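You operate a simulated robot arm through the tools that you are given. There is no shell and no other tool. Be economical: measure what you need, move in short steps, check, and stop when the job is done.

The job below is to be done with a simulated two-armed robot. You get a single attempt, and the scene is never put back.

Task
Shut the generator down for the road at the cabinet panel.
Fine: bench and air breakers off, dial to OFF, let it idle at least 5 seconds, one press of stop, then shut the fuel.

It is judged by the outcome, as a careful person would: the job done as asked, and still so three seconds after it is handed in. It fails if anything else is knocked over, pushed out of place, dropped, spilled or broken.

Robot
Two 7-joint arms with fingered hands on one trunk, on a base that drives. Base frame: it is fixed to the floor where the robot stands at the start and does not move with it; the origin is under the middle of the robot, x ahead of it, y to its left, z up. Units: mm, degrees, N and s.
The left shoulder is at the start at [102, 152, 1001], the right one opposite. With the tool pointing down near the work surface each hand reaches from about 100 to 820 mm from the robot's upright axis, wherever it stands, measured 20 degrees to its own side. Places, roughly: air breaker [700, 0, 600]; air switch [800, -300, 500]; bench breaker [700, 0, 700]; cabinet [1000, -100, 500]; charge breaker [700, 100, 600]; choke knob [700, -300, 800]; fuel lever [700, -200, 700]; generator [1000, -200, 500]; outlet breaker [700, 100, 500]; source dial [700, 0, 800]; start button [800, -200, 800]; stop button [800, -300, 800]. Payload 3.8 kg a hand.
The tool frame of a hand sits at the grasp point between the pads (the TCP): z along the fingers, y along the line on which they close. The tips reach 30 mm beyond it. The gripper opens to 104 mm. The gripper's body begins 35 mm behind the TCP. The gripper is a hand of 5 fingers: y runs from the thumb to the fingers, the wrist lies at [-15, -104, -178] in the tool frame, and closing takes about 1.5 s.
Orientation is told as [roll, pitch, yaw] about the base's x, y, z axes, in that order, counted from this pose: with the fingers straight down and the wrist toward the robot, the tool's x, y and z point along [0, 1, 0], [1, 0, 0] and [0, 0, -1] of the base frame.

Tools
- The arms move only by the tool nudge_tool. It takes "left_moves", "right_moves" or both (then of equal length, played together; a hand with none holds still); each is a list of rows, each an object of numbers (a shift or turn left out is 0, a gripper value left out holds the last): "x", "y", "z": the shift along the tool's x, y, z in units of 25 mm (1.0 is 25 mm); "wx", "wy", "wz": the turn, a rotation vector about the tool's x, y, z in units of 5 degrees (1.0 is 5 degrees); "grip": the finger opening in mm, from 0 to 104. In form: [{"x": .., "y": .., "z": .., "wx": .., "wy": .., "wz": .., "grip": ..}, ...]. A call has 1 to 20 rows; each row shifts and turns the commanded pose from where the row before left it, along the tool's axes as they then stand. A call with a number of a shift or a turn outside -1 to 1 is refused whole. Rows are played at 5 a second. More than 50 mm and 8.6 degrees between two rows, or a gripper value outside its range, and nothing of the call is played. Where a pose cannot be reached the arm comes as near as it can. A force on the tool above 40 N (or 10 N above the force at the start of the call, whichever is more), or a blocked arm, ends the call early, and 0.2 s more pass. Each finger travels about 72 mm/s and halts on what it meets, pressing with about 33 N; the grip force reading is that of the motor and also rises with nothing between the fingers. The clock runs only during rows and for 0.2 s after the last one: add rows that do not move to give the fingers time. The reply holds the time, the measured pose of the TCP, the force on the tool along the base axes, the opening and the grip force, in the units named above and with some noise, with the torque about the TCP (base axes, N m) and any sound that the robot's microphone picked up.
- Cameras (640 x 400 px; columns grow to the right, rows downward): "scene" is now at [242.7, -39, 1173.2]; the picture's right is [-0.32, -0.94, 0.11], its down [-0.48, 0.06, -0.88] and it looks along [0.82, -0.34, -0.47] (base axes); focal length 214 px, centre (320, 200). "left" rides on the left gripper at [-80, -78, -141] in its tool frame; the picture's right is [-0.78, -0.30, 0.56], its down [0.53, -0.78, 0.33] and it looks along [0.33, 0.56, 0.76] (tool axes); focal length 247 px, centre (320, 200). "right" rides on the right gripper at [80, -78, -141] in its tool frame; the picture's right is [-0.78, 0.30, -0.56], its down [-0.53, -0.78, 0.33] and it looks along [-0.33, 0.56, 0.76] (tool axes); focal length 247 px, centre (320, 200). There is no depth. A picture from a camera that has moved, and an enlarged one, comes with that camera's place and axes in the base frame and with its lens. The place of the scene camera against the robot may be out by one fixed shift of up to 25 mm in any direction.
- camera(camera): a new picture of that camera. It takes no simulated time.
- lift_body(by): slides the trunk up (or, below 0, down) by that many mm; the arms and the scene camera ride with it, the base frame stays. It gives what a move gives, with no picture.
- drive_base(legs): drives the robot by 1 to 6 legs, each [ahead, left, turn to the left] in mm, mm and degrees, along the robot's own axes; the way and the turn of a leg run together, so that a leg with both is an arc; at most 1500 mm and 180 degrees a leg. The arms and the cameras ride along, it lands a little off, and it stops where it bumps. It gives what a move gives.
- preshape(shape, hand): the hand has 5 fingers and takes this shape, open, in about a second: jaw (thumb against the fingers, like two jaws); tri (thumb and two fingers); tip (a fingertip pinch); poke (one finger out to press); point (the index stretched); flat (the hand flat); cup (the hand cupped); fist (a fist). The gripper value then closes the fingers along that shape, each until it touches; the sizes above hold for jaw. It gives what a move gives, with no picture.
- aim_head(pan, tilt): turns the head with the scene camera to pan (to the left, within 80 degrees either way) and tilt (down, from -29 to 69), counted from straight ahead of the robot. It gives what a move gives.
- zoom(camera, box): a new picture of the part [left, top, right, bottom] of that camera's present view, enlarged. It takes no simulated time.
- sign_off(): hands the job in; it is judged then, once.

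Go step by step. Nothing tells you exact positions but the pictures and the camera data: compare them with the known pose of the tool, close in by small moves and look again before you grip or let go. The budget is 120 turns and 108 pictures, counting those below and the enlarged ones. Unless the task says otherwise, let go and move clear before handing in, and close with one line.

The tools are called after ">>>" by a JSON object that holds its "name" and its "arguments". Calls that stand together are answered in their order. nudge_tool: Moves the arms, as the interface text tells. Its arguments: {"type":"object","properties":{"left_moves":{"type":"array"},"right_moves":{"type":"array"}},"required":[]} The other tools are called the same way: lift_body (by) slides the trunk up or down; preshape (shape, hand) gives the hand a shape; drive_base (legs) drives the base; aim_head (pan, tilt) turns the head that bears the scene camera; camera (camera) takes a picture; zoom (camera, box) takes an enlarged picture of a part of a camera's view; sign_off () hands the job in.

At the start:

```text
t: 0.0
left_tcp_pos: [500.1, 127.7, 1048.6]
left_orientation: [0.0, 0.0, 0.0]
left_force: [-0.4, -0.1, -0.6]
left_torque: [-0.02, 0.01, 0.01]
left_width: 103.6
left_gripper_force: 0.0
left_shape: jaw
right_tcp_pos: [454.1, -327.1, 1087.6]
right_orientation: [-0.1, -0.1, 0.0]
right_force: [-1.0, 0.6, -0.2]
right_torque: [-0.01, 0.01, 0.03]
right_width: 103.8
right_gripper_force: 0.0
right_shape: jaw
trunk travel left (down, up): [-100.0, 356.0]
robot x, y, heading: [-2.2, -0.2, -0.1]
head pan, tilt: [-20.0, 10.2]
```

scene: 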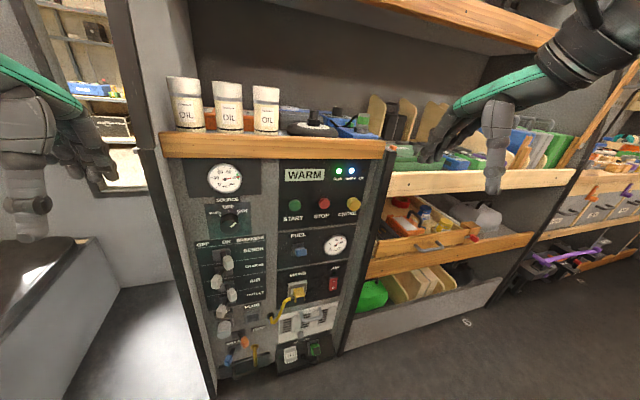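
right: 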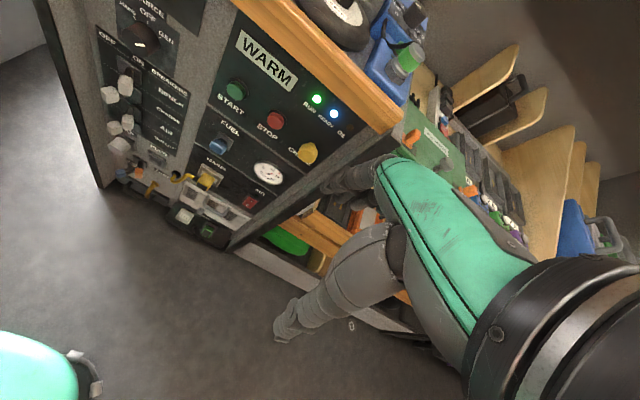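
left: 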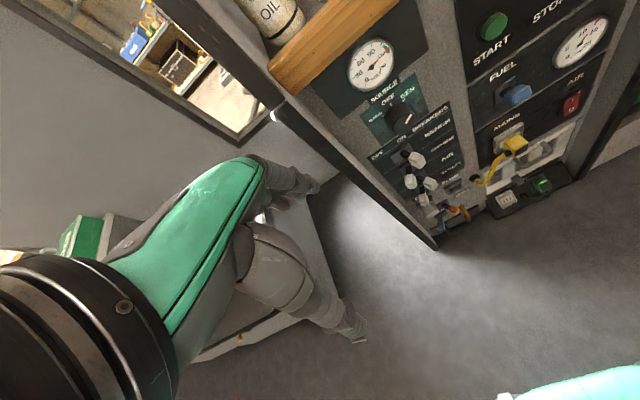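

I see the cabinet panel ahead with the dial, the breakers, the start/stop buttons and the fuel lever. I'll enlarge it to read it first.

>>> {"name": "zoom", "arguments": {"camera": "scene", "box": [180, 150, 290, 260]}}

>>> {"name": "zoom", "arguments": {"camera": "scene", "box": [180, 240, 290, 350]}}

>>> {"name": "zoom", "arguments": {"camera": "scene", "box": [270, 155, 390, 275]}}

```text
3.64 times, centred on (235, 205) of scene
camera zoom: at [242.7, -39.0, 1173.2], right [-0.32, -0.94, 0.11], down [-0.48, 0.06, -0.88], along [0.82, -0.34, -0.47], focal length 780 px, centre (629, 182)
```

zoom: 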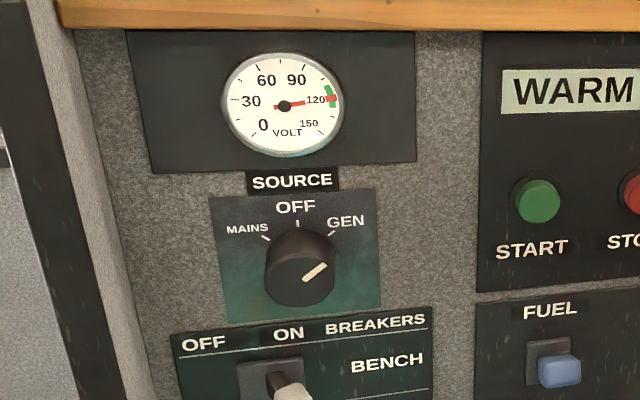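

```text
3.64 times, centred on (235, 295) of scene
camera zoom: at [242.7, -39.0, 1173.2], right [-0.32, -0.94, 0.11], down [-0.48, 0.06, -0.88], along [0.82, -0.34, -0.47], focal length 780 px, centre (629, -146)
```

zoom: 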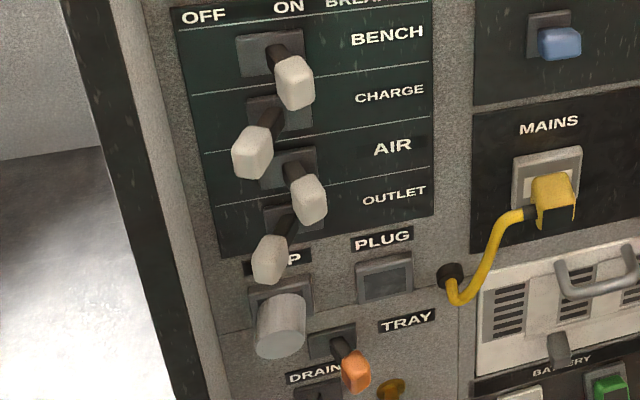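

```text
3.33 times, centred on (330, 215) of scene
camera zoom: at [242.7, -39.0, 1173.2], right [-0.32, -0.94, 0.11], down [-0.48, 0.06, -0.88], along [0.82, -0.34, -0.47], focal length 715 px, centre (287, 150)
```

zoom: 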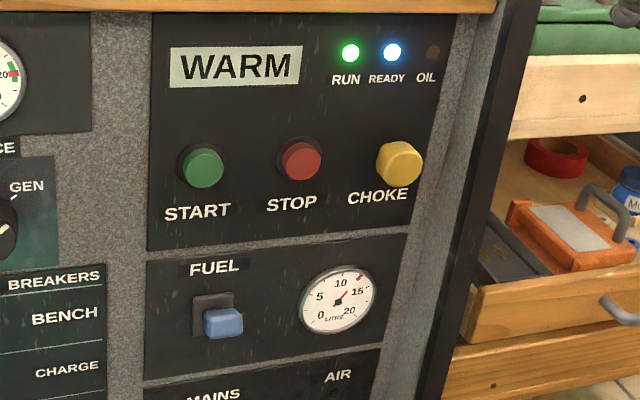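

The levers read BENCH on, AIR on, CHARGE and OUTLET off, and the dial is at GEN. By triangulation the panel face is near x≈740, roughly square to x, so I'll turn both hands to point forward.

>>> {"name": "nudge_tool", "arguments": {"left_moves": [{"wx": -1}, {"wx": -1}, {"wx": -1}, {"wx": -1}, {"wx": -1}, {"wx": -1}, {"wx": -1}, {"wx": -1}, {"wx": -1}, {"wx": -1}, {"wx": -1}, {"wx": -1}, {"wx": -1}, {"wx": -1}, {"wx": -1}, {"wx": -1}, {"wx": -1}, {"wx": -1}], "right_moves": [{"wx": -1}, {"wx": -1}, {"wx": -1}, {"wx": -1}, {"wx": -1}, {"wx": -1}, {"wx": -1}, {"wx": -1}, {"wx": -1}, {"wx": -1}, {"wx": -1}, {"wx": -1}, {"wx": -1}, {"wx": -1}, {"wx": -1}, {"wx": -1}, {"wx": -1}, {"wx": -1}]}}

>>> {"name": "aim_head", "arguments": {"pan": -10, "tilt": 25}}

>>> {"name": "camera", "arguments": {"camera": "scene"}}

```text
t: 3.8
left_tcp_pos: [536.6, 112.7, 1065.1]
left_orientation: [141.2, -90.0, -141.3]
left_force: [0.3, 0.3, -0.6]
left_torque: [-0.01, 0.02, 0.01]
left_width: 103.6
left_gripper_force: 0.0
left_shape: jaw
left hand out of reach, approached as far as the arm can: row 8, 9, 10, 11, 12, 13
right_tcp_pos: [441.9, -397.2, 1119.2]
right_orientation: [-55.0, -89.9, 55.3]
right_force: [0.0, -1.0, -0.6]
right_torque: [0.0, 0.04, 0.03]
right_width: 103.8
right_gripper_force: 0.0
right_shape: jaw
right hand out of reach, approached as far as the arm can: row 9, 10, 11, 12, 13, 14, 16, 17, 18
trunk travel left (down, up): [-100.0, 356.0]
robot x, y, heading: [1.6, -1.1, 0.1]
head pan, tilt: [-20.0, 10.2]
```

```text
t: 4.6
left_tcp_pos: [538.2, 112.8, 1065.0]
left_orientation: [1.6, -90.0, -1.6]
left_force: [0.3, -0.4, 0.0]
left_torque: [-0.04, -0.01, -0.01]
left_width: 103.6
left_gripper_force: 0.0
left_shape: jaw
right_tcp_pos: [442.9, -396.8, 1119.8]
right_orientation: [-27.9, -89.7, 28.1]
right_force: [-1.2, -0.2, 0.5]
right_torque: [0.01, -0.02, -0.02]
right_width: 103.8
right_gripper_force: 0.1
right_shape: jaw
trunk travel left (down, up): [-100.0, 356.0]
robot x, y, heading: [1.1, 4.8, 0.0]
head pan, tilt: [-10.0, 25.0]
```

```text
101 pictures are left
camera scene: at [237.9, -23.3, 1149.4], right [-0.16, -0.98, 0.06], down [-0.69, 0.07, -0.72], along [0.71, -0.16, -0.69], focal length 214 px, centre (320, 200)
```

scene: 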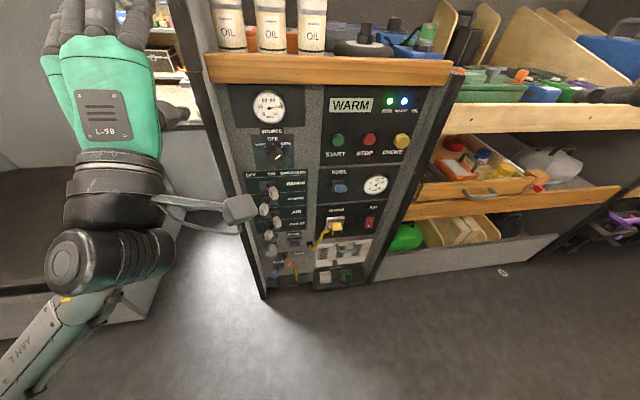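

Both hands now point forward, with tool x to the left, y up and z ahead. I'll lower them in front of the panel and shape both hands to poke.

>>> {"name": "nudge_tool", "arguments": {"left_moves": [{"y": -1, "z": -1}, {"y": -1, "z": -1}, {"y": -1, "z": -1}, {"y": -1}, {"y": -1}, {"y": -1}, {"y": -1}, {"y": -1}, {"y": -1}, {"y": -1}, {}], "right_moves": [{"y": -1}, {"y": -1}, {"y": -1}, {"y": -1}, {"y": -1}, {"y": -1, "x": 1}, {"y": -1, "x": 1}, {"y": -1, "x": 1}, {"y": -1, "x": 1}, {"y": -1, "x": 1}, {"y": -1}]}}

>>> {"name": "preshape", "arguments": {"shape": "poke", "hand": "left"}}

>>> {"name": "preshape", "arguments": {"shape": "poke", "hand": "right"}}

>>> {"name": "camera", "arguments": {"camera": "scene"}}

>>> {"name": "camera", "arguments": {"camera": "left"}}

>>> {"name": "camera", "arguments": {"camera": "right"}}

```text
t: 7.0
left_tcp_pos: [474.3, 105.2, 808.6]
left_orientation: [155.4, -90.1, -155.4]
left_force: [-0.2, -0.6, 1.1]
left_torque: [0.01, -0.03, -0.01]
left_width: 103.9
left_gripper_force: 0.0
left_shape: jaw
left hand out of reach, approached as far as the arm can: row 2, 3
right_tcp_pos: [469.5, -423.4, 919.0]
right_orientation: [-25.0, -89.9, 25.1]
right_force: [-0.6, 0.5, 0.0]
right_torque: [-0.01, 0.01, 0.0]
right_width: 103.7
right_gripper_force: 0.1
right_shape: jaw
right hand out of reach, approached as far as the arm can: row 2, 3, 4, 6, 7, 8, 9, 10, 11
trunk travel left (down, up): [-100.0, 356.0]
robot x, y, heading: [-2.1, -0.2, -0.1]
head pan, tilt: [-10.0, 25.0]
```

```text
t: 7.9
left_tcp_pos: [474.9, 104.9, 808.5]
left_orientation: [10.5, -89.9, -10.5]
left_force: [0.3, 0.2, 0.2]
left_torque: [0.03, 0.0, -0.02]
left_width: 0.1
left_gripper_force: 0.1
left_shape: poke
right_tcp_pos: [470.3, -422.7, 918.8]
right_orientation: [-23.6, -89.9, 23.6]
right_force: [0.7, -0.4, -0.7]
right_torque: [0.0, 0.03, 0.03]
right_width: 104.2
right_gripper_force: 0.0
right_shape: jaw
trunk travel left (down, up): [-100.0, 356.0]
robot x, y, heading: [0.7, -0.6, 0.1]
head pan, tilt: [-10.0, 25.0]
```

```text
t: 8.8
left_tcp_pos: [474.2, 106.3, 808.9]
left_orientation: [28.3, -90.0, -28.4]
left_force: [-0.2, 0.5, 0.2]
left_torque: [0.0, 0.01, -0.04]
left_width: 0.0
left_gripper_force: 0.1
left_shape: poke
right_tcp_pos: [470.1, -422.8, 918.7]
right_orientation: [-23.5, -89.9, 23.6]
right_force: [0.3, -0.6, -0.7]
right_torque: [0.01, -0.03, 0.01]
right_width: 0.2
right_gripper_force: 0.1
right_shape: poke
trunk travel left (down, up): [-100.0, 356.0]
robot x, y, heading: [-2.2, 0.2, 0.0]
head pan, tilt: [-10.0, 25.0]
```

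```text
100 pictures are left
camera scene: at [237.9, -23.3, 1149.3], right [-0.16, -0.98, 0.06], down [-0.69, 0.07, -0.72], along [0.71, -0.16, -0.69], focal length 214 px, centre (320, 200)
```

scene: 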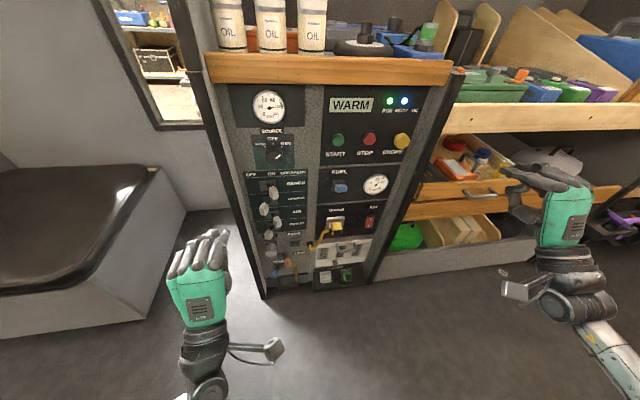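

```text
99 pictures are left
camera left: at [333.4, 24.1, 730.9], right [0.56, -0.78, -0.3], down [0.33, 0.53, -0.78], along [0.76, 0.33, 0.56], focal length 247 px, centre (320, 200)
```

left: 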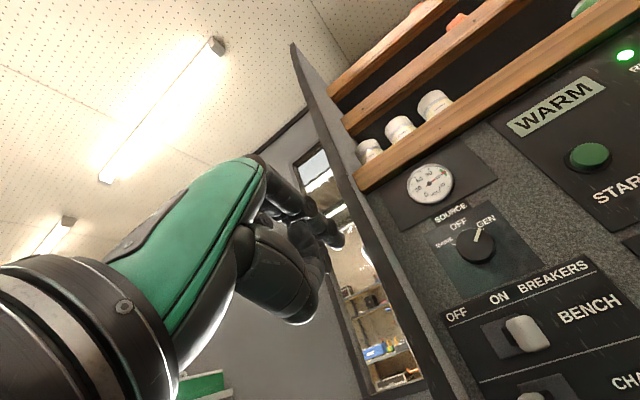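

```text
98 pictures are left
camera right: at [328.2, -342.4, 842.3], right [-0.55, -0.78, 0.3], down [0.33, -0.53, -0.78], along [0.76, -0.33, 0.55], focal length 247 px, centre (320, 200)
```

right: 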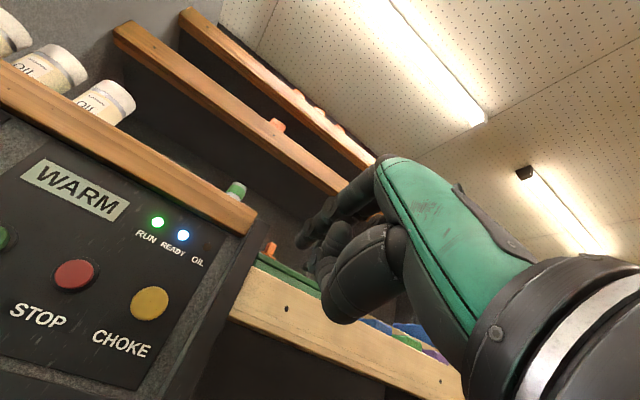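

The left poke finger should be visible, but the right arm stopped short of its target. I'll look closer at the finger and the dial, and move the right hand toward the stop button in free air.

>>> {"name": "zoom", "arguments": {"camera": "left", "box": [220, 120, 400, 340]}}

>>> {"name": "zoom", "arguments": {"camera": "scene", "box": [150, 200, 290, 340]}}

>>> {"name": "nudge_tool", "arguments": {"right_moves": [{"z": 1, "x": 1}, {"z": 1, "x": 1}, {"z": 1, "x": 1}, {"z": 1, "x": 1}, {"x": 1, "y": -1}, {"x": 1, "y": -1}, {"x": 1, "y": -1}, {}]}}

>>> {"name": "camera", "arguments": {"camera": "scene"}}

>>> {"name": "camera", "arguments": {"camera": "right"}}

```text
1.82 times, centred on (310, 230) of left
camera zoom: at [333.4, 24.1, 730.9], right [0.56, -0.78, -0.3], down [0.33, 0.53, -0.78], along [0.76, 0.33, 0.56], focal length 449 px, centre (338, 146)
```

zoom: 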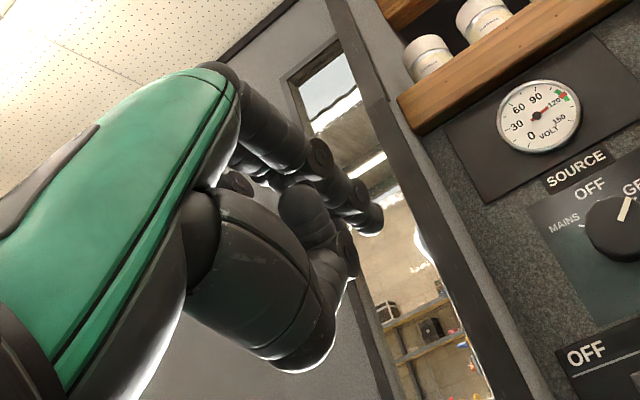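

```text
2.86 times, centred on (220, 270) of scene
camera zoom: at [237.9, -23.3, 1149.3], right [-0.16, -0.98, 0.06], down [-0.69, 0.07, -0.72], along [0.71, -0.16, -0.69], focal length 613 px, centre (606, 0)
```

zoom: 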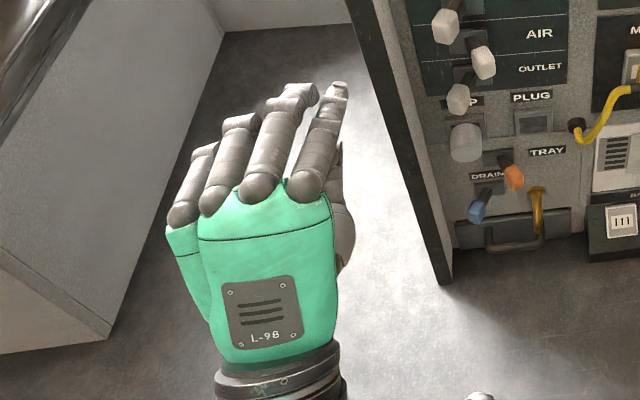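

```text
t: 10.6
left_tcp_pos: [474.5, 104.8, 808.4]
left_orientation: [19.7, -90.0, -19.7]
left_force: [-0.3, -0.1, 0.3]
left_torque: [0.02, 0.0, -0.02]
left_width: 0.2
left_gripper_force: 0.0
left_shape: poke
right_tcp_pos: [474.4, -418.8, 929.6]
right_orientation: [-71.8, -89.8, 72.4]
right_force: [-0.8, 0.0, -0.2]
right_torque: [0.02, -0.05, -0.01]
right_width: 0.0
right_gripper_force: 0.2
right_shape: poke
right hand out of reach, approached as far as the arm can: row 1, 2, 3, 4, 5, 6, 7
trunk travel left (down, up): [-100.0, 356.0]
robot x, y, heading: [-0.7, 0.2, -0.0]
head pan, tilt: [-10.0, 25.0]
```

```text
95 pictures are left
camera scene: at [238.0, -23.2, 1149.3], right [-0.16, -0.98, 0.06], down [-0.69, 0.07, -0.72], along [0.71, -0.16, -0.69], focal length 214 px, centre (320, 200)
```

scene: 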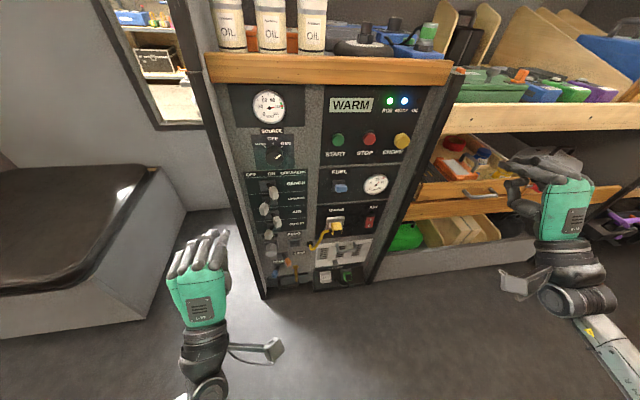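

```text
94 pictures are left
camera right: at [333.7, -338.6, 851.9], right [-0.55, -0.78, 0.3], down [0.34, -0.53, -0.78], along [0.76, -0.33, 0.56], focal length 247 px, centre (320, 200)
```

right: 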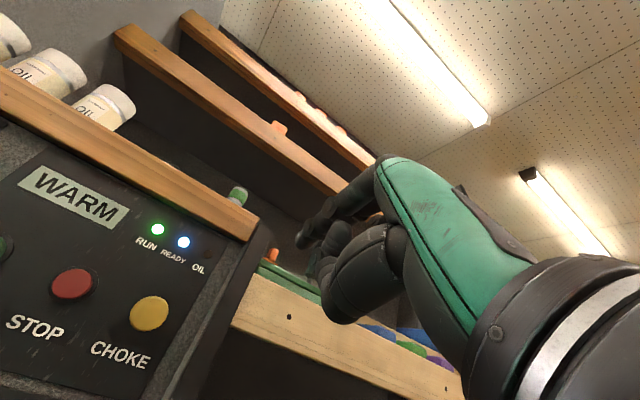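

The right arm seems to be at a wrist limit pointing straight ahead. Its index finger is the better one for pushing levers left, so I'll yaw that hand inward to free it and then move toward the panel.

>>> {"name": "nudge_tool", "arguments": {"right_moves": [{"wy": 1}, {"wy": 1}, {"wy": 1}, {"wy": 1}, {"wy": 1}, {"wy": 1}, {"y": -1}, {"y": -1}, {"y": -1}, {"x": 1}, {"x": 1}, {"x": 1}, {"x": 1}, {}]}}

```text
t: 13.6
left_tcp_pos: [474.8, 104.2, 807.4]
left_orientation: [96.5, -89.9, -96.7]
left_force: [-0.5, -0.4, 0.2]
left_torque: [-0.02, 0.02, -0.02]
left_width: 0.1
left_gripper_force: 0.1
left_shape: poke
right_tcp_pos: [422.7, -331.1, 857.8]
right_orientation: [30.2, -89.8, -0.1]
right_force: [-0.2, 0.2, 0.4]
right_torque: [0.0, 0.03, -0.01]
right_width: 0.0
right_gripper_force: 0.0
right_shape: poke
right hand out of reach, approached as far as the arm can: row 13
trunk travel left (down, up): [-100.0, 356.0]
robot x, y, heading: [-3.0, -0.5, 0.2]
head pan, tilt: [-10.0, 25.0]
```

The right arm moves freely with 30° of yaw. I put the bench handle near [743, 12, 699] and the air handle near [743, 10, 560], so I'll bring the right index to a standoff beside the bench handle and shift the left hand aside.

>>> {"name": "nudge_tool", "arguments": {"left_moves": [{"x": 1}, {"x": 1}, {"x": 1}, {"x": 1}, {}, {}, {}, {}, {}, {}, {}, {}, {}, {}], "right_moves": [{"z": 0.95, "x": 0.32, "y": -0.486}, {"z": 0.95, "x": 0.32, "y": -0.486}, {"z": 0.95, "x": 0.32, "y": -0.486}, {"z": 0.95, "x": 0.32, "y": -0.486}, {"z": 0.95, "x": 0.32, "y": -0.486}, {"z": 0.95, "x": 0.32, "y": -0.486}, {"z": 0.95, "x": 0.32, "y": -0.486}, {"z": 0.95, "x": 0.32, "y": -0.486}, {"z": 0.95, "x": 0.32, "y": -0.486}, {"z": 0.95, "x": 0.32, "y": -0.486}, {"z": 0.95, "x": 0.32, "y": -0.486}, {"z": 0.95, "x": 0.32, "y": -0.486}, {"z": 0.95, "x": 0.32, "y": -0.486}, {}]}}

>>> {"name": "camera", "arguments": {"camera": "scene"}}

>>> {"name": "camera", "arguments": {"camera": "right"}}

>>> {"name": "camera", "arguments": {"camera": "left"}}

```text
t: 16.6
left_tcp_pos: [475.5, 207.0, 806.3]
left_orientation: [-32.0, -90.0, 32.1]
left_force: [0.3, 0.0, 0.1]
left_torque: [0.01, -0.03, -0.01]
left_width: 0.0
left_gripper_force: 0.1
left_shape: poke
right_tcp_pos: [545.1, -247.9, 877.3]
right_orientation: [-63.2, -86.1, 104.4]
right_force: [0.2, -0.7, -0.2]
right_torque: [0.0, -0.01, -0.03]
right_width: 0.1
right_gripper_force: 0.1
right_shape: poke
right hand out of reach, approached as far as the arm can: row 1, 2, 3, 4, 5, 6, 7, 8, 9, 10, 11, 12, 13
trunk travel left (down, up): [-100.0, 356.0]
robot x, y, heading: [-0.2, -2.3, 0.2]
head pan, tilt: [-10.0, 25.0]
```

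```text
93 pictures are left
camera scene: at [238.1, -23.0, 1149.3], right [-0.16, -0.98, 0.06], down [-0.69, 0.07, -0.72], along [0.71, -0.16, -0.69], focal length 214 px, centre (320, 200)
```

scene: 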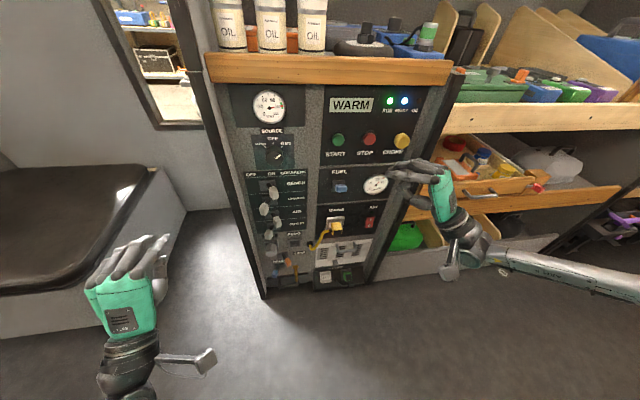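

```text
92 pictures are left
camera right: at [387.6, -285.4, 800.2], right [0.09, -0.93, 0.36], down [0.62, -0.23, -0.75], along [0.78, 0.29, 0.55], focal length 247 px, centre (320, 200)
```

right: 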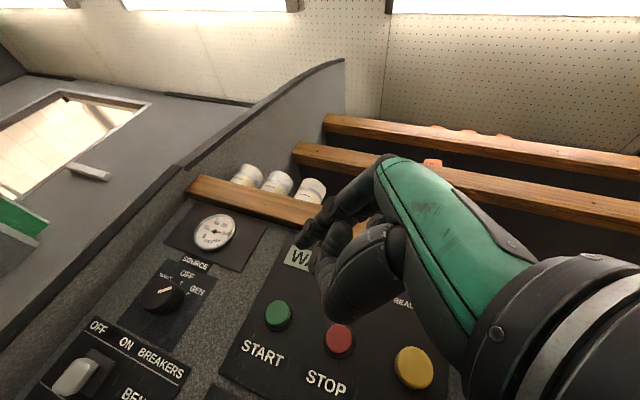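

```text
91 pictures are left
camera left: at [334.1, 125.5, 730.4], right [0.56, -0.78, -0.3], down [0.33, 0.53, -0.78], along [0.76, 0.33, 0.56], focal length 247 px, centre (320, 200)
```

left: 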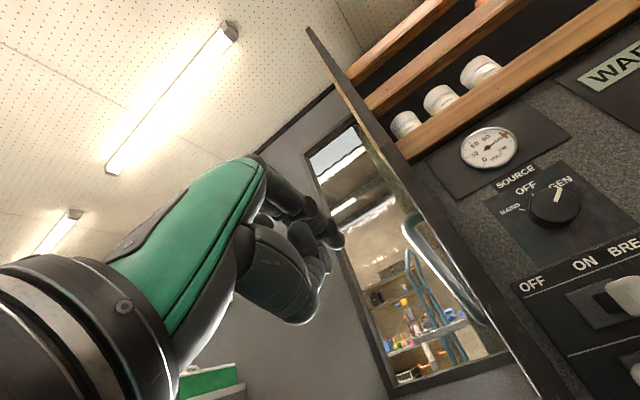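

The right arm stalls because the wrist is folded under the hand. Tilting the hand so the finger points forward and down should straighten the wrist, so I'll try that.

>>> {"name": "nudge_tool", "arguments": {"right_moves": [{"wx": 1}, {"wx": 1}, {"wx": 1}, {"wx": 1}, {"wx": 1}, {"wx": 1}, {"wx": 1}, {"wx": 1}, {}, {}]}}

```text
t: 18.8
left_tcp_pos: [474.9, 205.8, 808.2]
left_orientation: [-11.3, -90.1, 11.4]
left_force: [0.0, -0.5, -0.4]
left_torque: [-0.01, 0.04, 0.03]
left_width: 0.2
left_gripper_force: 0.0
left_shape: poke
right_tcp_pos: [545.0, -248.9, 878.5]
right_orientation: [-5.3, -48.2, 45.0]
right_force: [0.0, -0.3, -0.5]
right_torque: [0.01, -0.03, -0.02]
right_width: 0.0
right_gripper_force: 0.0
right_shape: poke
trunk travel left (down, up): [-100.0, 356.0]
robot x, y, heading: [-1.7, -0.9, 0.5]
head pan, tilt: [-10.0, 25.0]
```

That worked. I'll trim the yaw to about 25° and move to a standoff near the bench lever.

>>> {"name": "nudge_tool", "arguments": {"right_moves": [{"wy": -0.745, "wz": 0.667}, {"wy": -0.745, "wz": 0.667}, {"wy": -0.745, "wz": 0.667}, {"wy": -0.745, "wz": 0.667}, {"x": 0.5, "y": -0.06, "z": 0.95}, {"x": 0.5, "y": -0.06, "z": 0.95}, {"x": 0.5, "y": -0.06, "z": 0.95}, {"x": 0.5, "y": -0.06, "z": 0.95}, {"x": 0.5, "y": -0.06, "z": 0.95}, {"x": 0.5, "y": -0.06, "z": 0.95}, {"x": 0.5, "y": -0.06, "z": 0.95}, {"x": 0.5, "y": -0.06, "z": 0.95}, {"x": 0.5, "y": -0.06, "z": 0.95}, {}, {}]}}

>>> {"name": "camera", "arguments": {"camera": "scene"}}

>>> {"name": "camera", "arguments": {"camera": "right"}}

```text
t: 22.0
left_tcp_pos: [475.0, 206.0, 807.8]
left_orientation: [3.2, -90.0, -3.1]
left_force: [-0.3, 0.6, 0.0]
left_torque: [-0.02, 0.0, -0.01]
left_width: 0.0
left_gripper_force: 0.1
left_shape: poke
right_tcp_pos: [524.2, -265.3, 850.3]
right_orientation: [-6.8, -46.5, 29.1]
right_force: [-0.6, 0.6, -0.7]
right_torque: [0.04, -0.01, 0.0]
right_width: 0.1
right_gripper_force: 0.0
right_shape: poke
right hand out of reach, approached as far as the arm can: row 2, 3, 4, 5, 6, 7, 8, 9, 10, 11, 12, 13
trunk travel left (down, up): [-100.0, 356.0]
robot x, y, heading: [-2.5, 0.8, -0.1]
head pan, tilt: [-10.0, 25.0]
```

```text
90 pictures are left
camera scene: at [237.9, -23.2, 1149.3], right [-0.16, -0.98, 0.06], down [-0.69, 0.07, -0.72], along [0.71, -0.16, -0.69], focal length 214 px, centre (320, 200)
```

scene: 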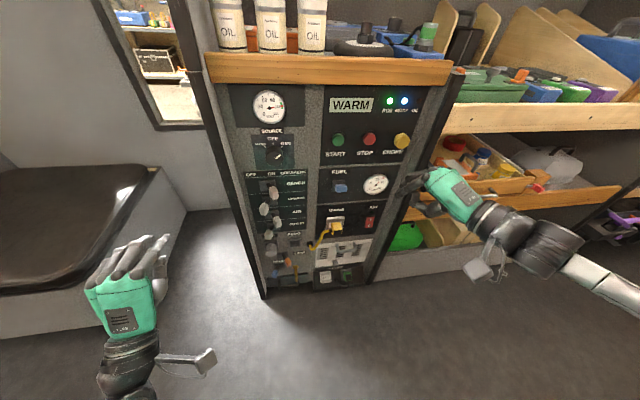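

```text
89 pictures are left
camera right: at [347.4, -253.4, 884.5], right [0.11, -0.74, 0.66], down [-0.02, -0.66, -0.75], along [0.99, 0.07, -0.09], focal length 247 px, centre (320, 200)
```

right: 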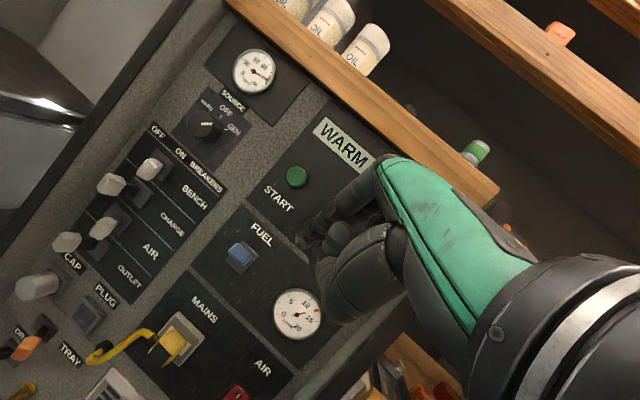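

The right arm is still blocked, so I'll test whether the left arm has better freedom across the centre. I'll tilt it down 30° and yaw it left, in free space.

>>> {"name": "nudge_tool", "arguments": {"left_moves": [{"wx": 1}, {"wx": 1}, {"wx": 1}, {"wx": 1}, {"wx": 1}, {"wx": 1}, {"x": -1}, {"x": -1}, {"x": -1}, {"x": -1}, {"x": -1}, {"x": -1}, {"x": -1}, {"x": -1}, {"x": -1}, {}]}}

>>> {"name": "nudge_tool", "arguments": {"left_moves": [{"wy": 0.866, "wz": -0.5}, {"wy": 0.866, "wz": -0.5}, {"wy": 0.866, "wz": -0.5}, {"wy": 0.866, "wz": -0.5}, {"wy": 0.866, "wz": -0.5}, {"wy": 0.866, "wz": -0.5}, {"wy": 0.866, "wz": -0.5}, {}]}}

```text
t: 25.4
left_tcp_pos: [476.1, -19.6, 808.5]
left_orientation: [-0.1, -60.0, 0.1]
left_force: [0.2, -0.7, -0.4]
left_torque: [-0.02, -0.01, -0.01]
left_width: 0.0
left_gripper_force: 0.1
left_shape: poke
right_tcp_pos: [524.7, -266.3, 850.2]
right_orientation: [-6.8, -46.4, 29.2]
right_force: [1.1, -0.1, 0.5]
right_torque: [0.0, 0.0, 0.0]
right_width: 0.0
right_gripper_force: 0.0
right_shape: poke
trunk travel left (down, up): [-100.0, 356.0]
robot x, y, heading: [1.4, 1.9, 0.0]
head pan, tilt: [-10.0, 25.0]
```

```text
t: 26.9
left_tcp_pos: [460.1, 6.5, 768.1]
left_orientation: [16.4, -62.4, 17.4]
left_force: [0.6, 0.4, -0.9]
left_torque: [0.02, -0.02, -0.02]
left_width: 0.1
left_gripper_force: 0.1
left_shape: poke
right_tcp_pos: [523.8, -265.1, 850.6]
right_orientation: [-6.7, -46.5, 29.3]
right_force: [0.8, 0.3, -0.4]
right_torque: [0.02, -0.04, 0.01]
right_width: 0.0
right_gripper_force: 0.1
right_shape: poke
trunk travel left (down, up): [-100.0, 356.0]
robot x, y, heading: [-4.1, -0.2, -0.1]
head pan, tilt: [-10.0, 25.0]
stopped in row 7 (left hand): the arm was blocked; the commanded pose is now the measured one
```

The left arm can't yaw left, but it reaches straight and rightward well. I'll return it to neutral, yaw it slightly right, and use a flat hand so the little-finger edge pushes the levers left.

>>> {"name": "nudge_tool", "arguments": {"left_moves": [{"wy": -0.866, "wz": 0.5}, {"wy": -0.866, "wz": 0.5}, {"wy": -0.866, "wz": 0.5}, {"wy": -0.866, "wz": 0.5}, {"wy": -0.866, "wz": 0.5}, {"wy": -0.866, "wz": 0.5}, {}]}}

>>> {"name": "preshape", "arguments": {"shape": "flat", "hand": "left"}}

>>> {"name": "camera", "arguments": {"camera": "scene"}}

>>> {"name": "camera", "arguments": {"camera": "left"}}

```text
t: 28.6
left_tcp_pos: [460.9, 5.8, 764.1]
left_orientation: [16.1, -57.8, -12.1]
left_force: [-0.1, -0.2, -0.1]
left_torque: [-0.01, 0.03, 0.0]
left_width: 0.1
left_gripper_force: 0.0
left_shape: poke
right_tcp_pos: [523.5, -266.8, 850.9]
right_orientation: [-6.8, -46.4, 29.2]
right_force: [-1.2, 0.7, 0.5]
right_torque: [-0.01, 0.0, -0.01]
right_width: 0.0
right_gripper_force: 0.1
right_shape: poke
trunk travel left (down, up): [-100.0, 356.0]
robot x, y, heading: [-1.9, 1.7, 0.2]
head pan, tilt: [-10.0, 25.0]
```

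```text
t: 29.4
left_tcp_pos: [460.1, 5.6, 764.9]
left_orientation: [16.0, -57.8, -11.8]
left_force: [0.2, -0.2, -0.6]
left_torque: [0.0, -0.01, -0.01]
left_width: 0.0
left_gripper_force: 0.1
left_shape: flat
right_tcp_pos: [523.7, -265.3, 850.5]
right_orientation: [-6.8, -46.4, 29.2]
right_force: [0.3, 0.3, 0.9]
right_torque: [-0.04, 0.06, 0.01]
right_width: 0.1
right_gripper_force: 0.0
right_shape: poke
trunk travel left (down, up): [-100.0, 356.0]
robot x, y, heading: [2.2, -1.5, -0.2]
head pan, tilt: [-10.0, 25.0]
```

```text
88 pictures are left
camera scene: at [237.9, -23.3, 1149.3], right [-0.16, -0.98, 0.06], down [-0.69, 0.07, -0.72], along [0.71, -0.16, -0.69], focal length 214 px, centre (320, 200)
```

scene: 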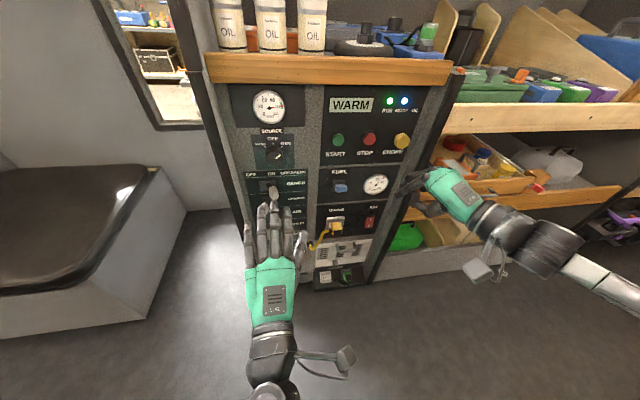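

```text
87 pictures are left
camera left: at [301.3, -79.0, 759.0], right [0.34, -0.68, -0.65], down [-0.14, 0.65, -0.75], along [0.93, 0.35, 0.13], focal length 247 px, centre (320, 200)
```

left: 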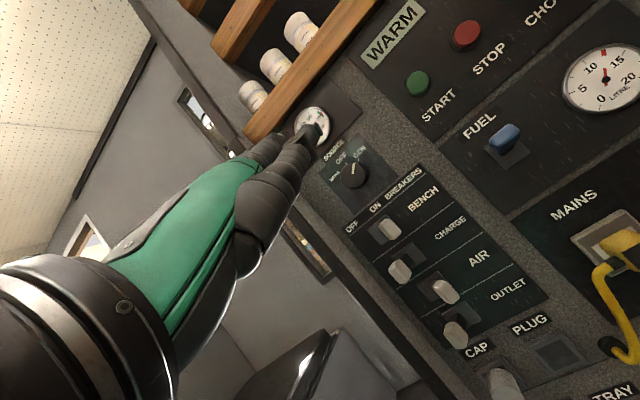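

The flat hand works well: its fingertips sit about 130 mm along tool y and 50 mm along z from the TCP. I'll level the hand axis with pitch −45 and yaw −20, then lower it to a standoff right of the bench lever.

>>> {"name": "nudge_tool", "arguments": {"left_moves": [{"wx": 0.48, "wy": -0.89, "wz": 0.276}, {"wx": 0.48, "wy": -0.89, "wz": 0.276}, {"wx": 0.48, "wy": -0.89, "wz": 0.276}, {"wx": 0.48, "wy": -0.89, "wz": 0.276}, {"wx": 0.48, "wy": -0.89, "wz": 0.276}, {"z": 0.93, "y": -0.07}, {"z": 0.93, "y": -0.07}, {"z": 0.93, "y": -0.07}, {"z": 0.93, "y": -0.07}, {"z": 0.93, "y": -0.07}, {"z": 0.93, "y": -0.07}, {"z": 0.93, "y": -0.07}, {}, {}]}}

>>> {"name": "camera", "arguments": {"camera": "scene"}}

>>> {"name": "camera", "arguments": {"camera": "left"}}

>>> {"name": "camera", "arguments": {"camera": "right"}}

```text
t: 32.5
left_tcp_pos: [559.9, -27.9, 642.5]
left_orientation: [0.4, -45.3, -20.3]
left_force: [-0.7, -0.9, -0.2]
left_torque: [-0.03, -0.01, 0.04]
left_width: 0.1
left_gripper_force: 0.0
left_shape: flat
right_tcp_pos: [523.3, -266.0, 851.7]
right_orientation: [-6.9, -46.4, 29.2]
right_force: [-0.2, -0.7, 0.0]
right_torque: [0.0, -0.01, -0.02]
right_width: 0.0
right_gripper_force: 0.0
right_shape: poke
trunk travel left (down, up): [-100.0, 356.0]
robot x, y, heading: [-0.9, -0.0, -0.1]
head pan, tilt: [-10.0, 25.0]
```

```text
86 pictures are left
camera scene: at [237.3, -23.4, 1150.4], right [-0.16, -0.98, 0.06], down [-0.69, 0.07, -0.72], along [0.71, -0.16, -0.69], focal length 214 px, centre (320, 200)
```

scene: 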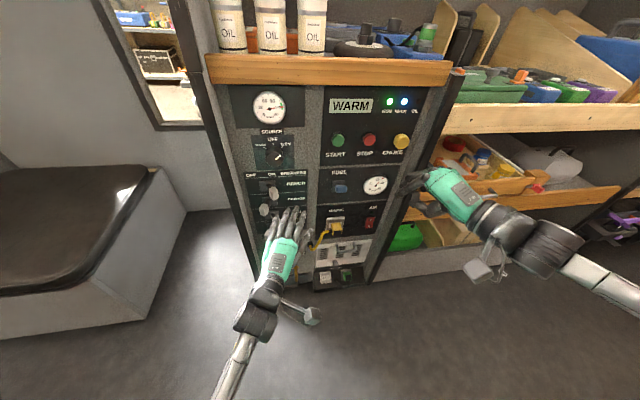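

```text
85 pictures are left
camera left: at [386.6, -50.9, 687.2], right [-0.09, -0.79, -0.61], down [-0.11, 0.61, -0.78], along [0.99, -0.01, -0.14], focal length 247 px, centre (320, 200)
```

left: 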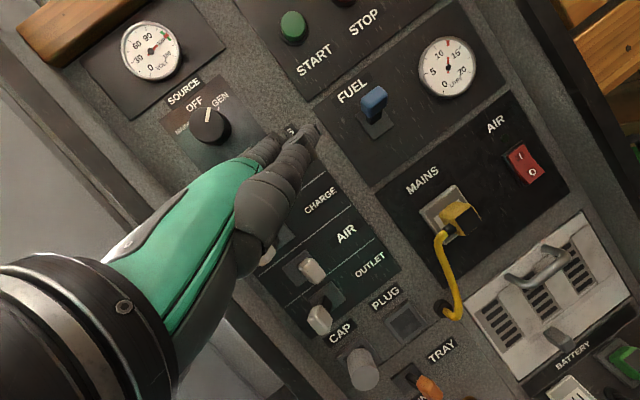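

```text
84 pictures are left
camera right: at [347.2, -253.5, 885.7], right [0.11, -0.74, 0.66], down [-0.02, -0.66, -0.75], along [0.99, 0.07, -0.09], focal length 247 px, centre (320, 200)
```

right: 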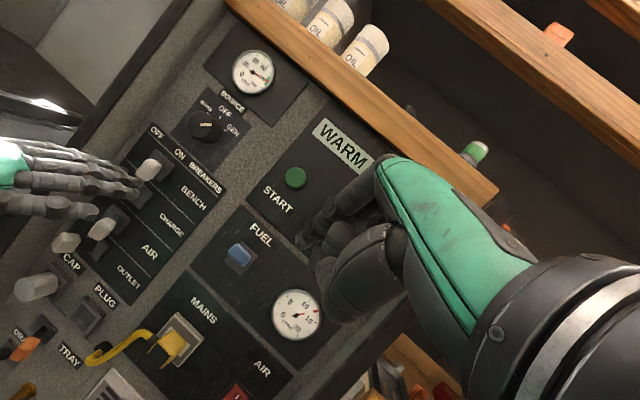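

The arm is tracking accurately now, and the right wrist camera gives a good side view. I'll enlarge both views of the fingertips next to the levers.

>>> {"name": "zoom", "arguments": {"camera": "scene", "box": [235, 160, 335, 260]}}

>>> {"name": "zoom", "arguments": {"camera": "right", "box": [40, 110, 240, 290]}}

```text
4.00 times, centred on (285, 210) of scene
camera zoom: at [237.3, -23.4, 1150.4], right [-0.16, -0.98, 0.06], down [-0.69, 0.07, -0.72], along [0.71, -0.16, -0.69], focal length 858 px, centre (460, 160)
```

zoom: 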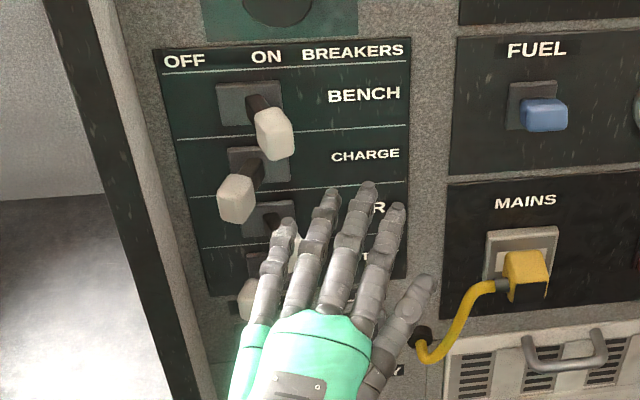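

```text
2.22 times, centred on (140, 200) of right
camera zoom: at [347.2, -253.5, 885.7], right [0.11, -0.74, 0.66], down [-0.02, -0.66, -0.75], along [0.99, 0.07, -0.09], focal length 549 px, centre (720, 200)
```

zoom: 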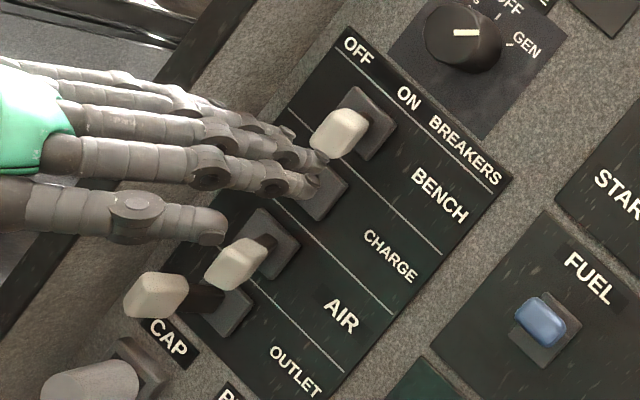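

The little finger sits about 33 mm behind the middle fingertip, so a palm-down edge push would be awkward. A vertical "blade" (thumb up, back of hand leading left) is safer, because brushing the levers that are already off is harmless. I'll back off, straighten the yaw and roll the hand −90°.

>>> {"name": "nudge_tool", "arguments": {"left_moves": [{"y": -0.8, "z": -0.8}, {"y": -0.8, "z": -0.8}, {"wy": 0.707, "wz": -0.707}, {"wy": 0.707, "wz": -0.707}, {"wy": 0.707, "wz": -0.707}, {"wy": 0.707, "wz": -0.707}, {}, {}]}}

>>> {"name": "nudge_tool", "arguments": {"left_moves": [{"wy": -0.707, "wz": -0.707}, {"wy": -0.707, "wz": -0.707}, {"wy": -0.707, "wz": -0.707}, {"wy": -0.707, "wz": -0.707}, {"wy": -0.707, "wz": -0.707}, {"wy": -0.707, "wz": -0.707}, {"wy": -0.707, "wz": -0.707}, {"wy": -0.707, "wz": -0.707}, {"wy": -0.707, "wz": -0.707}, {"wy": -0.707, "wz": -0.707}, {"wy": -0.707, "wz": -0.707}, {"wy": -0.707, "wz": -0.707}, {"wy": -0.707, "wz": -0.707}, {"wy": -0.707, "wz": -0.707}, {"wy": -0.707, "wz": -0.707}, {"wy": -0.707, "wz": -0.707}, {"wy": -0.707, "wz": -0.707}, {"wy": -0.707, "wz": -0.707}, {}]}}

>>> {"name": "camera", "arguments": {"camera": "scene"}}

>>> {"name": "camera", "arguments": {"camera": "right"}}

```text
t: 33.5
left_tcp_pos: [513.8, 26.8, 631.3]
left_orientation: [18.6, -45.6, -29.6]
left_force: [0.0, 0.3, 0.7]
left_torque: [-0.03, 0.04, 0.01]
left_width: 0.0
left_gripper_force: 0.2
left_shape: flat
left hand out of reach, approached as far as the arm can: row 5
right_tcp_pos: [523.0, -265.5, 850.2]
right_orientation: [-6.8, -46.5, 29.2]
right_force: [-0.1, 0.4, 0.0]
right_torque: [0.0, 0.02, 0.03]
right_width: 0.0
right_gripper_force: 0.1
right_shape: poke
trunk travel left (down, up): [-100.0, 356.0]
robot x, y, heading: [-1.5, -0.5, -0.3]
head pan, tilt: [-10.0, 25.0]
stopped in row 5 (left hand): the arm was blocked; the commanded pose is now the measured one
```

```text
t: 37.5
left_tcp_pos: [513.6, 25.6, 631.6]
left_orientation: [-82.3, -10.4, 28.1]
left_force: [0.7, -0.1, -0.1]
left_torque: [0.0, -0.02, -0.03]
left_width: 96.2
left_gripper_force: 0.1
left_shape: flat
right_tcp_pos: [523.5, -265.1, 851.0]
right_orientation: [-6.9, -46.4, 29.1]
right_force: [0.3, -0.2, 0.1]
right_torque: [0.02, -0.01, 0.03]
right_width: 0.1
right_gripper_force: 0.1
right_shape: poke
trunk travel left (down, up): [-100.0, 356.0]
robot x, y, heading: [1.1, -2.1, 0.0]
head pan, tilt: [-10.0, 25.0]
```

```text
81 pictures are left
camera scene: at [237.9, -23.4, 1149.3], right [-0.16, -0.98, 0.06], down [-0.69, 0.07, -0.72], along [0.71, -0.16, -0.69], focal length 214 px, centre (320, 200)
```

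scene: 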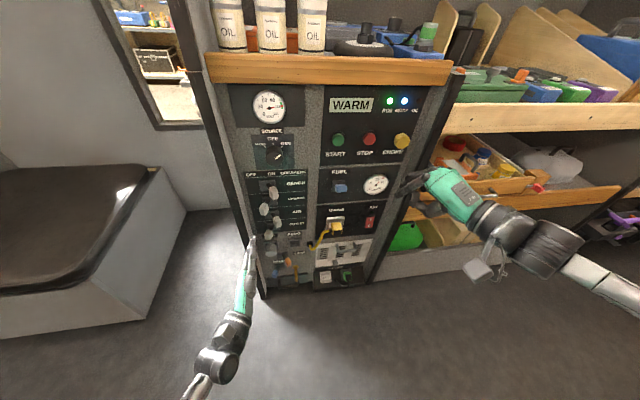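

```text
80 pictures are left
camera right: at [347.6, -253.6, 884.5], right [0.11, -0.74, 0.66], down [-0.02, -0.66, -0.75], along [0.99, 0.07, -0.09], focal length 247 px, centre (320, 200)
```

right: 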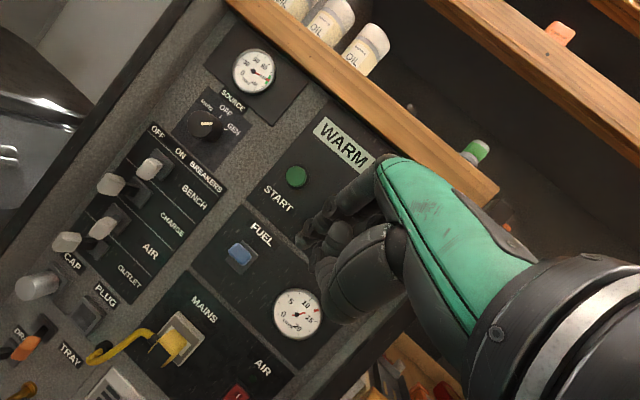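

The blade hand formed well, pointing about 16° right. I'll move it to the right of the levers and yaw it left about 20°.

>>> {"name": "nudge_tool", "arguments": {"left_moves": [{"x": -0.44, "y": -0.04, "z": 0.87}, {"x": -0.44, "y": -0.04, "z": 0.87}, {"x": -0.44, "y": -0.04, "z": 0.87}, {"x": -0.44, "y": -0.04, "z": 0.87}, {"x": -0.44, "y": -0.04, "z": 0.87}, {"x": -0.44, "y": -0.04, "z": 0.87}, {}, {"wx": -0.975, "wy": 0.181, "wz": -0.132}, {"wx": -0.975, "wy": 0.181, "wz": -0.132}, {"wx": -0.975, "wy": 0.181, "wz": -0.132}, {"wx": -0.975, "wy": 0.181, "wz": -0.132}, {}, {}]}}

>>> {"name": "zoom", "arguments": {"camera": "scene", "box": [220, 150, 340, 270]}}

>>> {"name": "zoom", "arguments": {"camera": "right", "box": [40, 110, 240, 290]}}

```text
t: 38.9
left_tcp_pos: [559.6, -36.0, 627.3]
left_orientation: [-73.4, -15.4, 25.7]
left_force: [0.2, -0.3, 0.0]
left_torque: [0.0, -0.01, 0.01]
left_width: 95.9
left_gripper_force: 0.1
left_shape: flat
right_tcp_pos: [524.8, -267.5, 849.4]
right_orientation: [-6.9, -46.5, 29.3]
right_force: [0.8, -0.2, 0.9]
right_torque: [0.05, 0.0, -0.03]
right_width: 0.1
right_gripper_force: 0.0
right_shape: poke
trunk travel left (down, up): [-100.0, 356.0]
robot x, y, heading: [0.5, 1.2, 0.1]
head pan, tilt: [-10.0, 25.0]
stopped in row 6 (left hand): the arm was blocked; the commanded pose is now the measured one
```

```text
3.33 times, centred on (280, 210) of scene
camera zoom: at [238.4, -23.3, 1148.9], right [-0.16, -0.98, 0.06], down [-0.69, 0.07, -0.72], along [0.71, -0.16, -0.69], focal length 715 px, centre (453, 167)
```

zoom: 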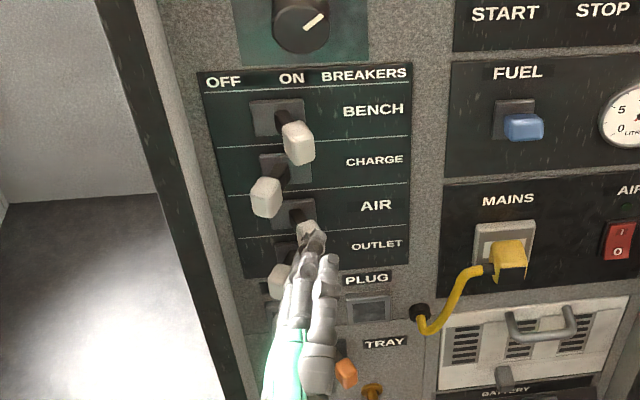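

```text
2.22 times, centred on (140, 200) of right
camera zoom: at [347.8, -253.4, 884.0], right [0.11, -0.74, 0.66], down [-0.02, -0.66, -0.75], along [0.99, 0.07, -0.09], focal length 549 px, centre (720, 200)
```

zoom: 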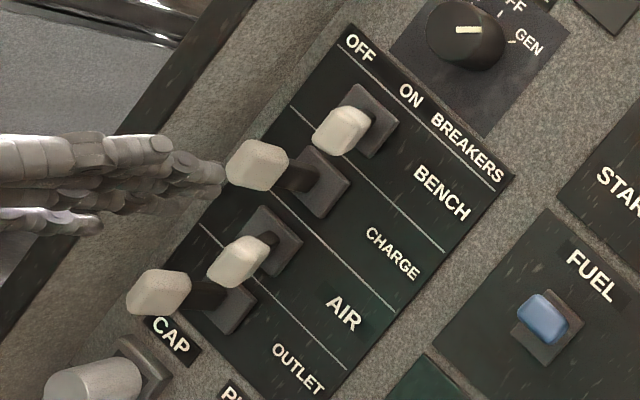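

The left arm hits a joint limit moving right, so I'll slide the base 150 mm right and slightly back. That lets the arm work nearer its own side.

>>> {"name": "drive_base", "arguments": {"legs": [[-30, 0, 0], [0, -160, 0]]}}

>>> {"name": "camera", "arguments": {"camera": "scene"}}

```text
t: 40.7
left_tcp_pos: [528.1, -191.0, 627.0]
left_orientation: [-73.3, -15.3, 25.7]
left_force: [0.0, 0.4, -0.2]
left_torque: [0.01, -0.01, 0.0]
left_width: 96.1
left_gripper_force: 0.1
left_shape: flat
right_tcp_pos: [493.9, -420.7, 852.0]
right_orientation: [-6.7, -46.5, 29.2]
right_force: [0.0, -0.4, -1.1]
right_torque: [0.01, -0.02, 0.01]
right_width: 0.0
right_gripper_force: 0.0
right_shape: poke
trunk travel left (down, up): [-100.0, 356.0]
robot x, y, heading: [-26.6, -156.3, -0.2]
head pan, tilt: [-10.0, 25.0]
```

```text
77 pictures are left
camera scene: at [207.8, -179.2, 1149.4], right [-0.16, -0.98, 0.06], down [-0.69, 0.07, -0.72], along [0.71, -0.16, -0.69], focal length 214 px, centre (320, 200)
```

scene: 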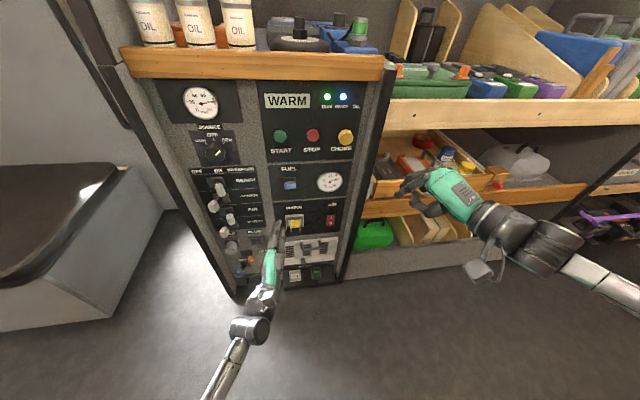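

There is room now. I'll yaw the hand left about 25° and finish the roll, well clear of the panel.

>>> {"name": "nudge_tool", "arguments": {"left_moves": [{"wx": -0.924, "wy": 0.264, "wz": -0.277}, {"wx": -0.924, "wy": 0.264, "wz": -0.277}, {"wx": -0.924, "wy": 0.264, "wz": -0.277}, {"wx": -0.924, "wy": 0.264, "wz": -0.277}, {"wx": -0.924, "wy": 0.264, "wz": -0.277}, {"wy": -0.707, "wz": -0.707}, {"wy": -0.707, "wz": -0.707}, {"wy": -0.707, "wz": -0.707}, {}, {}]}}

```text
t: 41.3
left_tcp_pos: [550.5, -122.4, 623.7]
left_orientation: [-66.4, -25.1, 32.6]
left_force: [0.0, 0.1, -0.2]
left_torque: [0.02, 0.02, 0.03]
left_width: 96.1
left_gripper_force: 0.0
left_shape: flat
right_tcp_pos: [491.9, -418.7, 855.1]
right_orientation: [-7.1, -46.7, 29.4]
right_force: [0.5, 0.5, 0.6]
right_torque: [0.0, -0.02, 0.0]
right_width: 0.1
right_gripper_force: 0.0
right_shape: poke
trunk travel left (down, up): [-100.0, 356.0]
robot x, y, heading: [-28.9, -157.4, 0.1]
head pan, tilt: [-10.0, 25.0]
stopped in row 3 (left hand): the arm was blocked; the commanded pose is now the measured one
```

Wrist yaw is limited here, but the hand now points only about 8° right, which is fine. I'll roll it a bit more toward a vertical blade.

>>> {"name": "nudge_tool", "arguments": {"left_moves": [{"wy": -0.707, "wz": -0.707}, {"wy": -0.707, "wz": -0.707}, {"wy": -0.707, "wz": -0.707}, {"wy": -0.707, "wz": -0.707}, {}]}}

>>> {"name": "camera", "arguments": {"camera": "scene"}}

>>> {"name": "camera", "arguments": {"camera": "left"}}

```text
t: 42.5
left_tcp_pos: [551.6, -124.8, 618.5]
left_orientation: [-81.6, -11.3, 36.3]
left_force: [0.1, -0.2, 0.0]
left_torque: [-0.01, -0.05, -0.02]
left_width: 96.3
left_gripper_force: 0.0
left_shape: flat
right_tcp_pos: [494.2, -420.1, 850.7]
right_orientation: [-6.8, -46.3, 29.2]
right_force: [0.5, 0.3, 0.4]
right_torque: [-0.01, 0.0, 0.04]
right_width: 0.3
right_gripper_force: 0.1
right_shape: poke
trunk travel left (down, up): [-100.0, 356.0]
robot x, y, heading: [-30.2, -153.3, -0.1]
head pan, tilt: [-10.0, 25.0]
```

```text
76 pictures are left
camera scene: at [207.9, -177.9, 1149.2], right [-0.16, -0.98, 0.06], down [-0.69, 0.07, -0.72], along [0.71, -0.16, -0.69], focal length 214 px, centre (320, 200)
```

scene: 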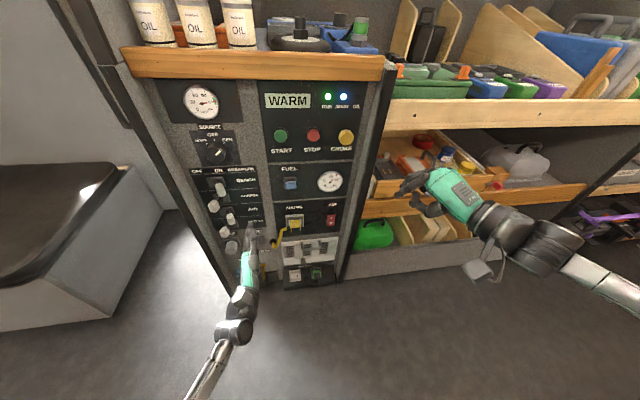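

```text
75 pictures are left
camera left: at [397.8, -78.4, 701.1], right [0.05, -0.79, 0.62], down [-0.37, -0.59, -0.72], along [0.93, -0.19, -0.32], focal length 247 px, centre (320, 200)
```

left: 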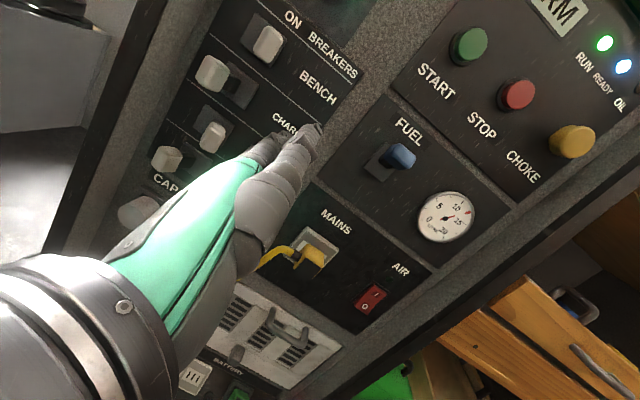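

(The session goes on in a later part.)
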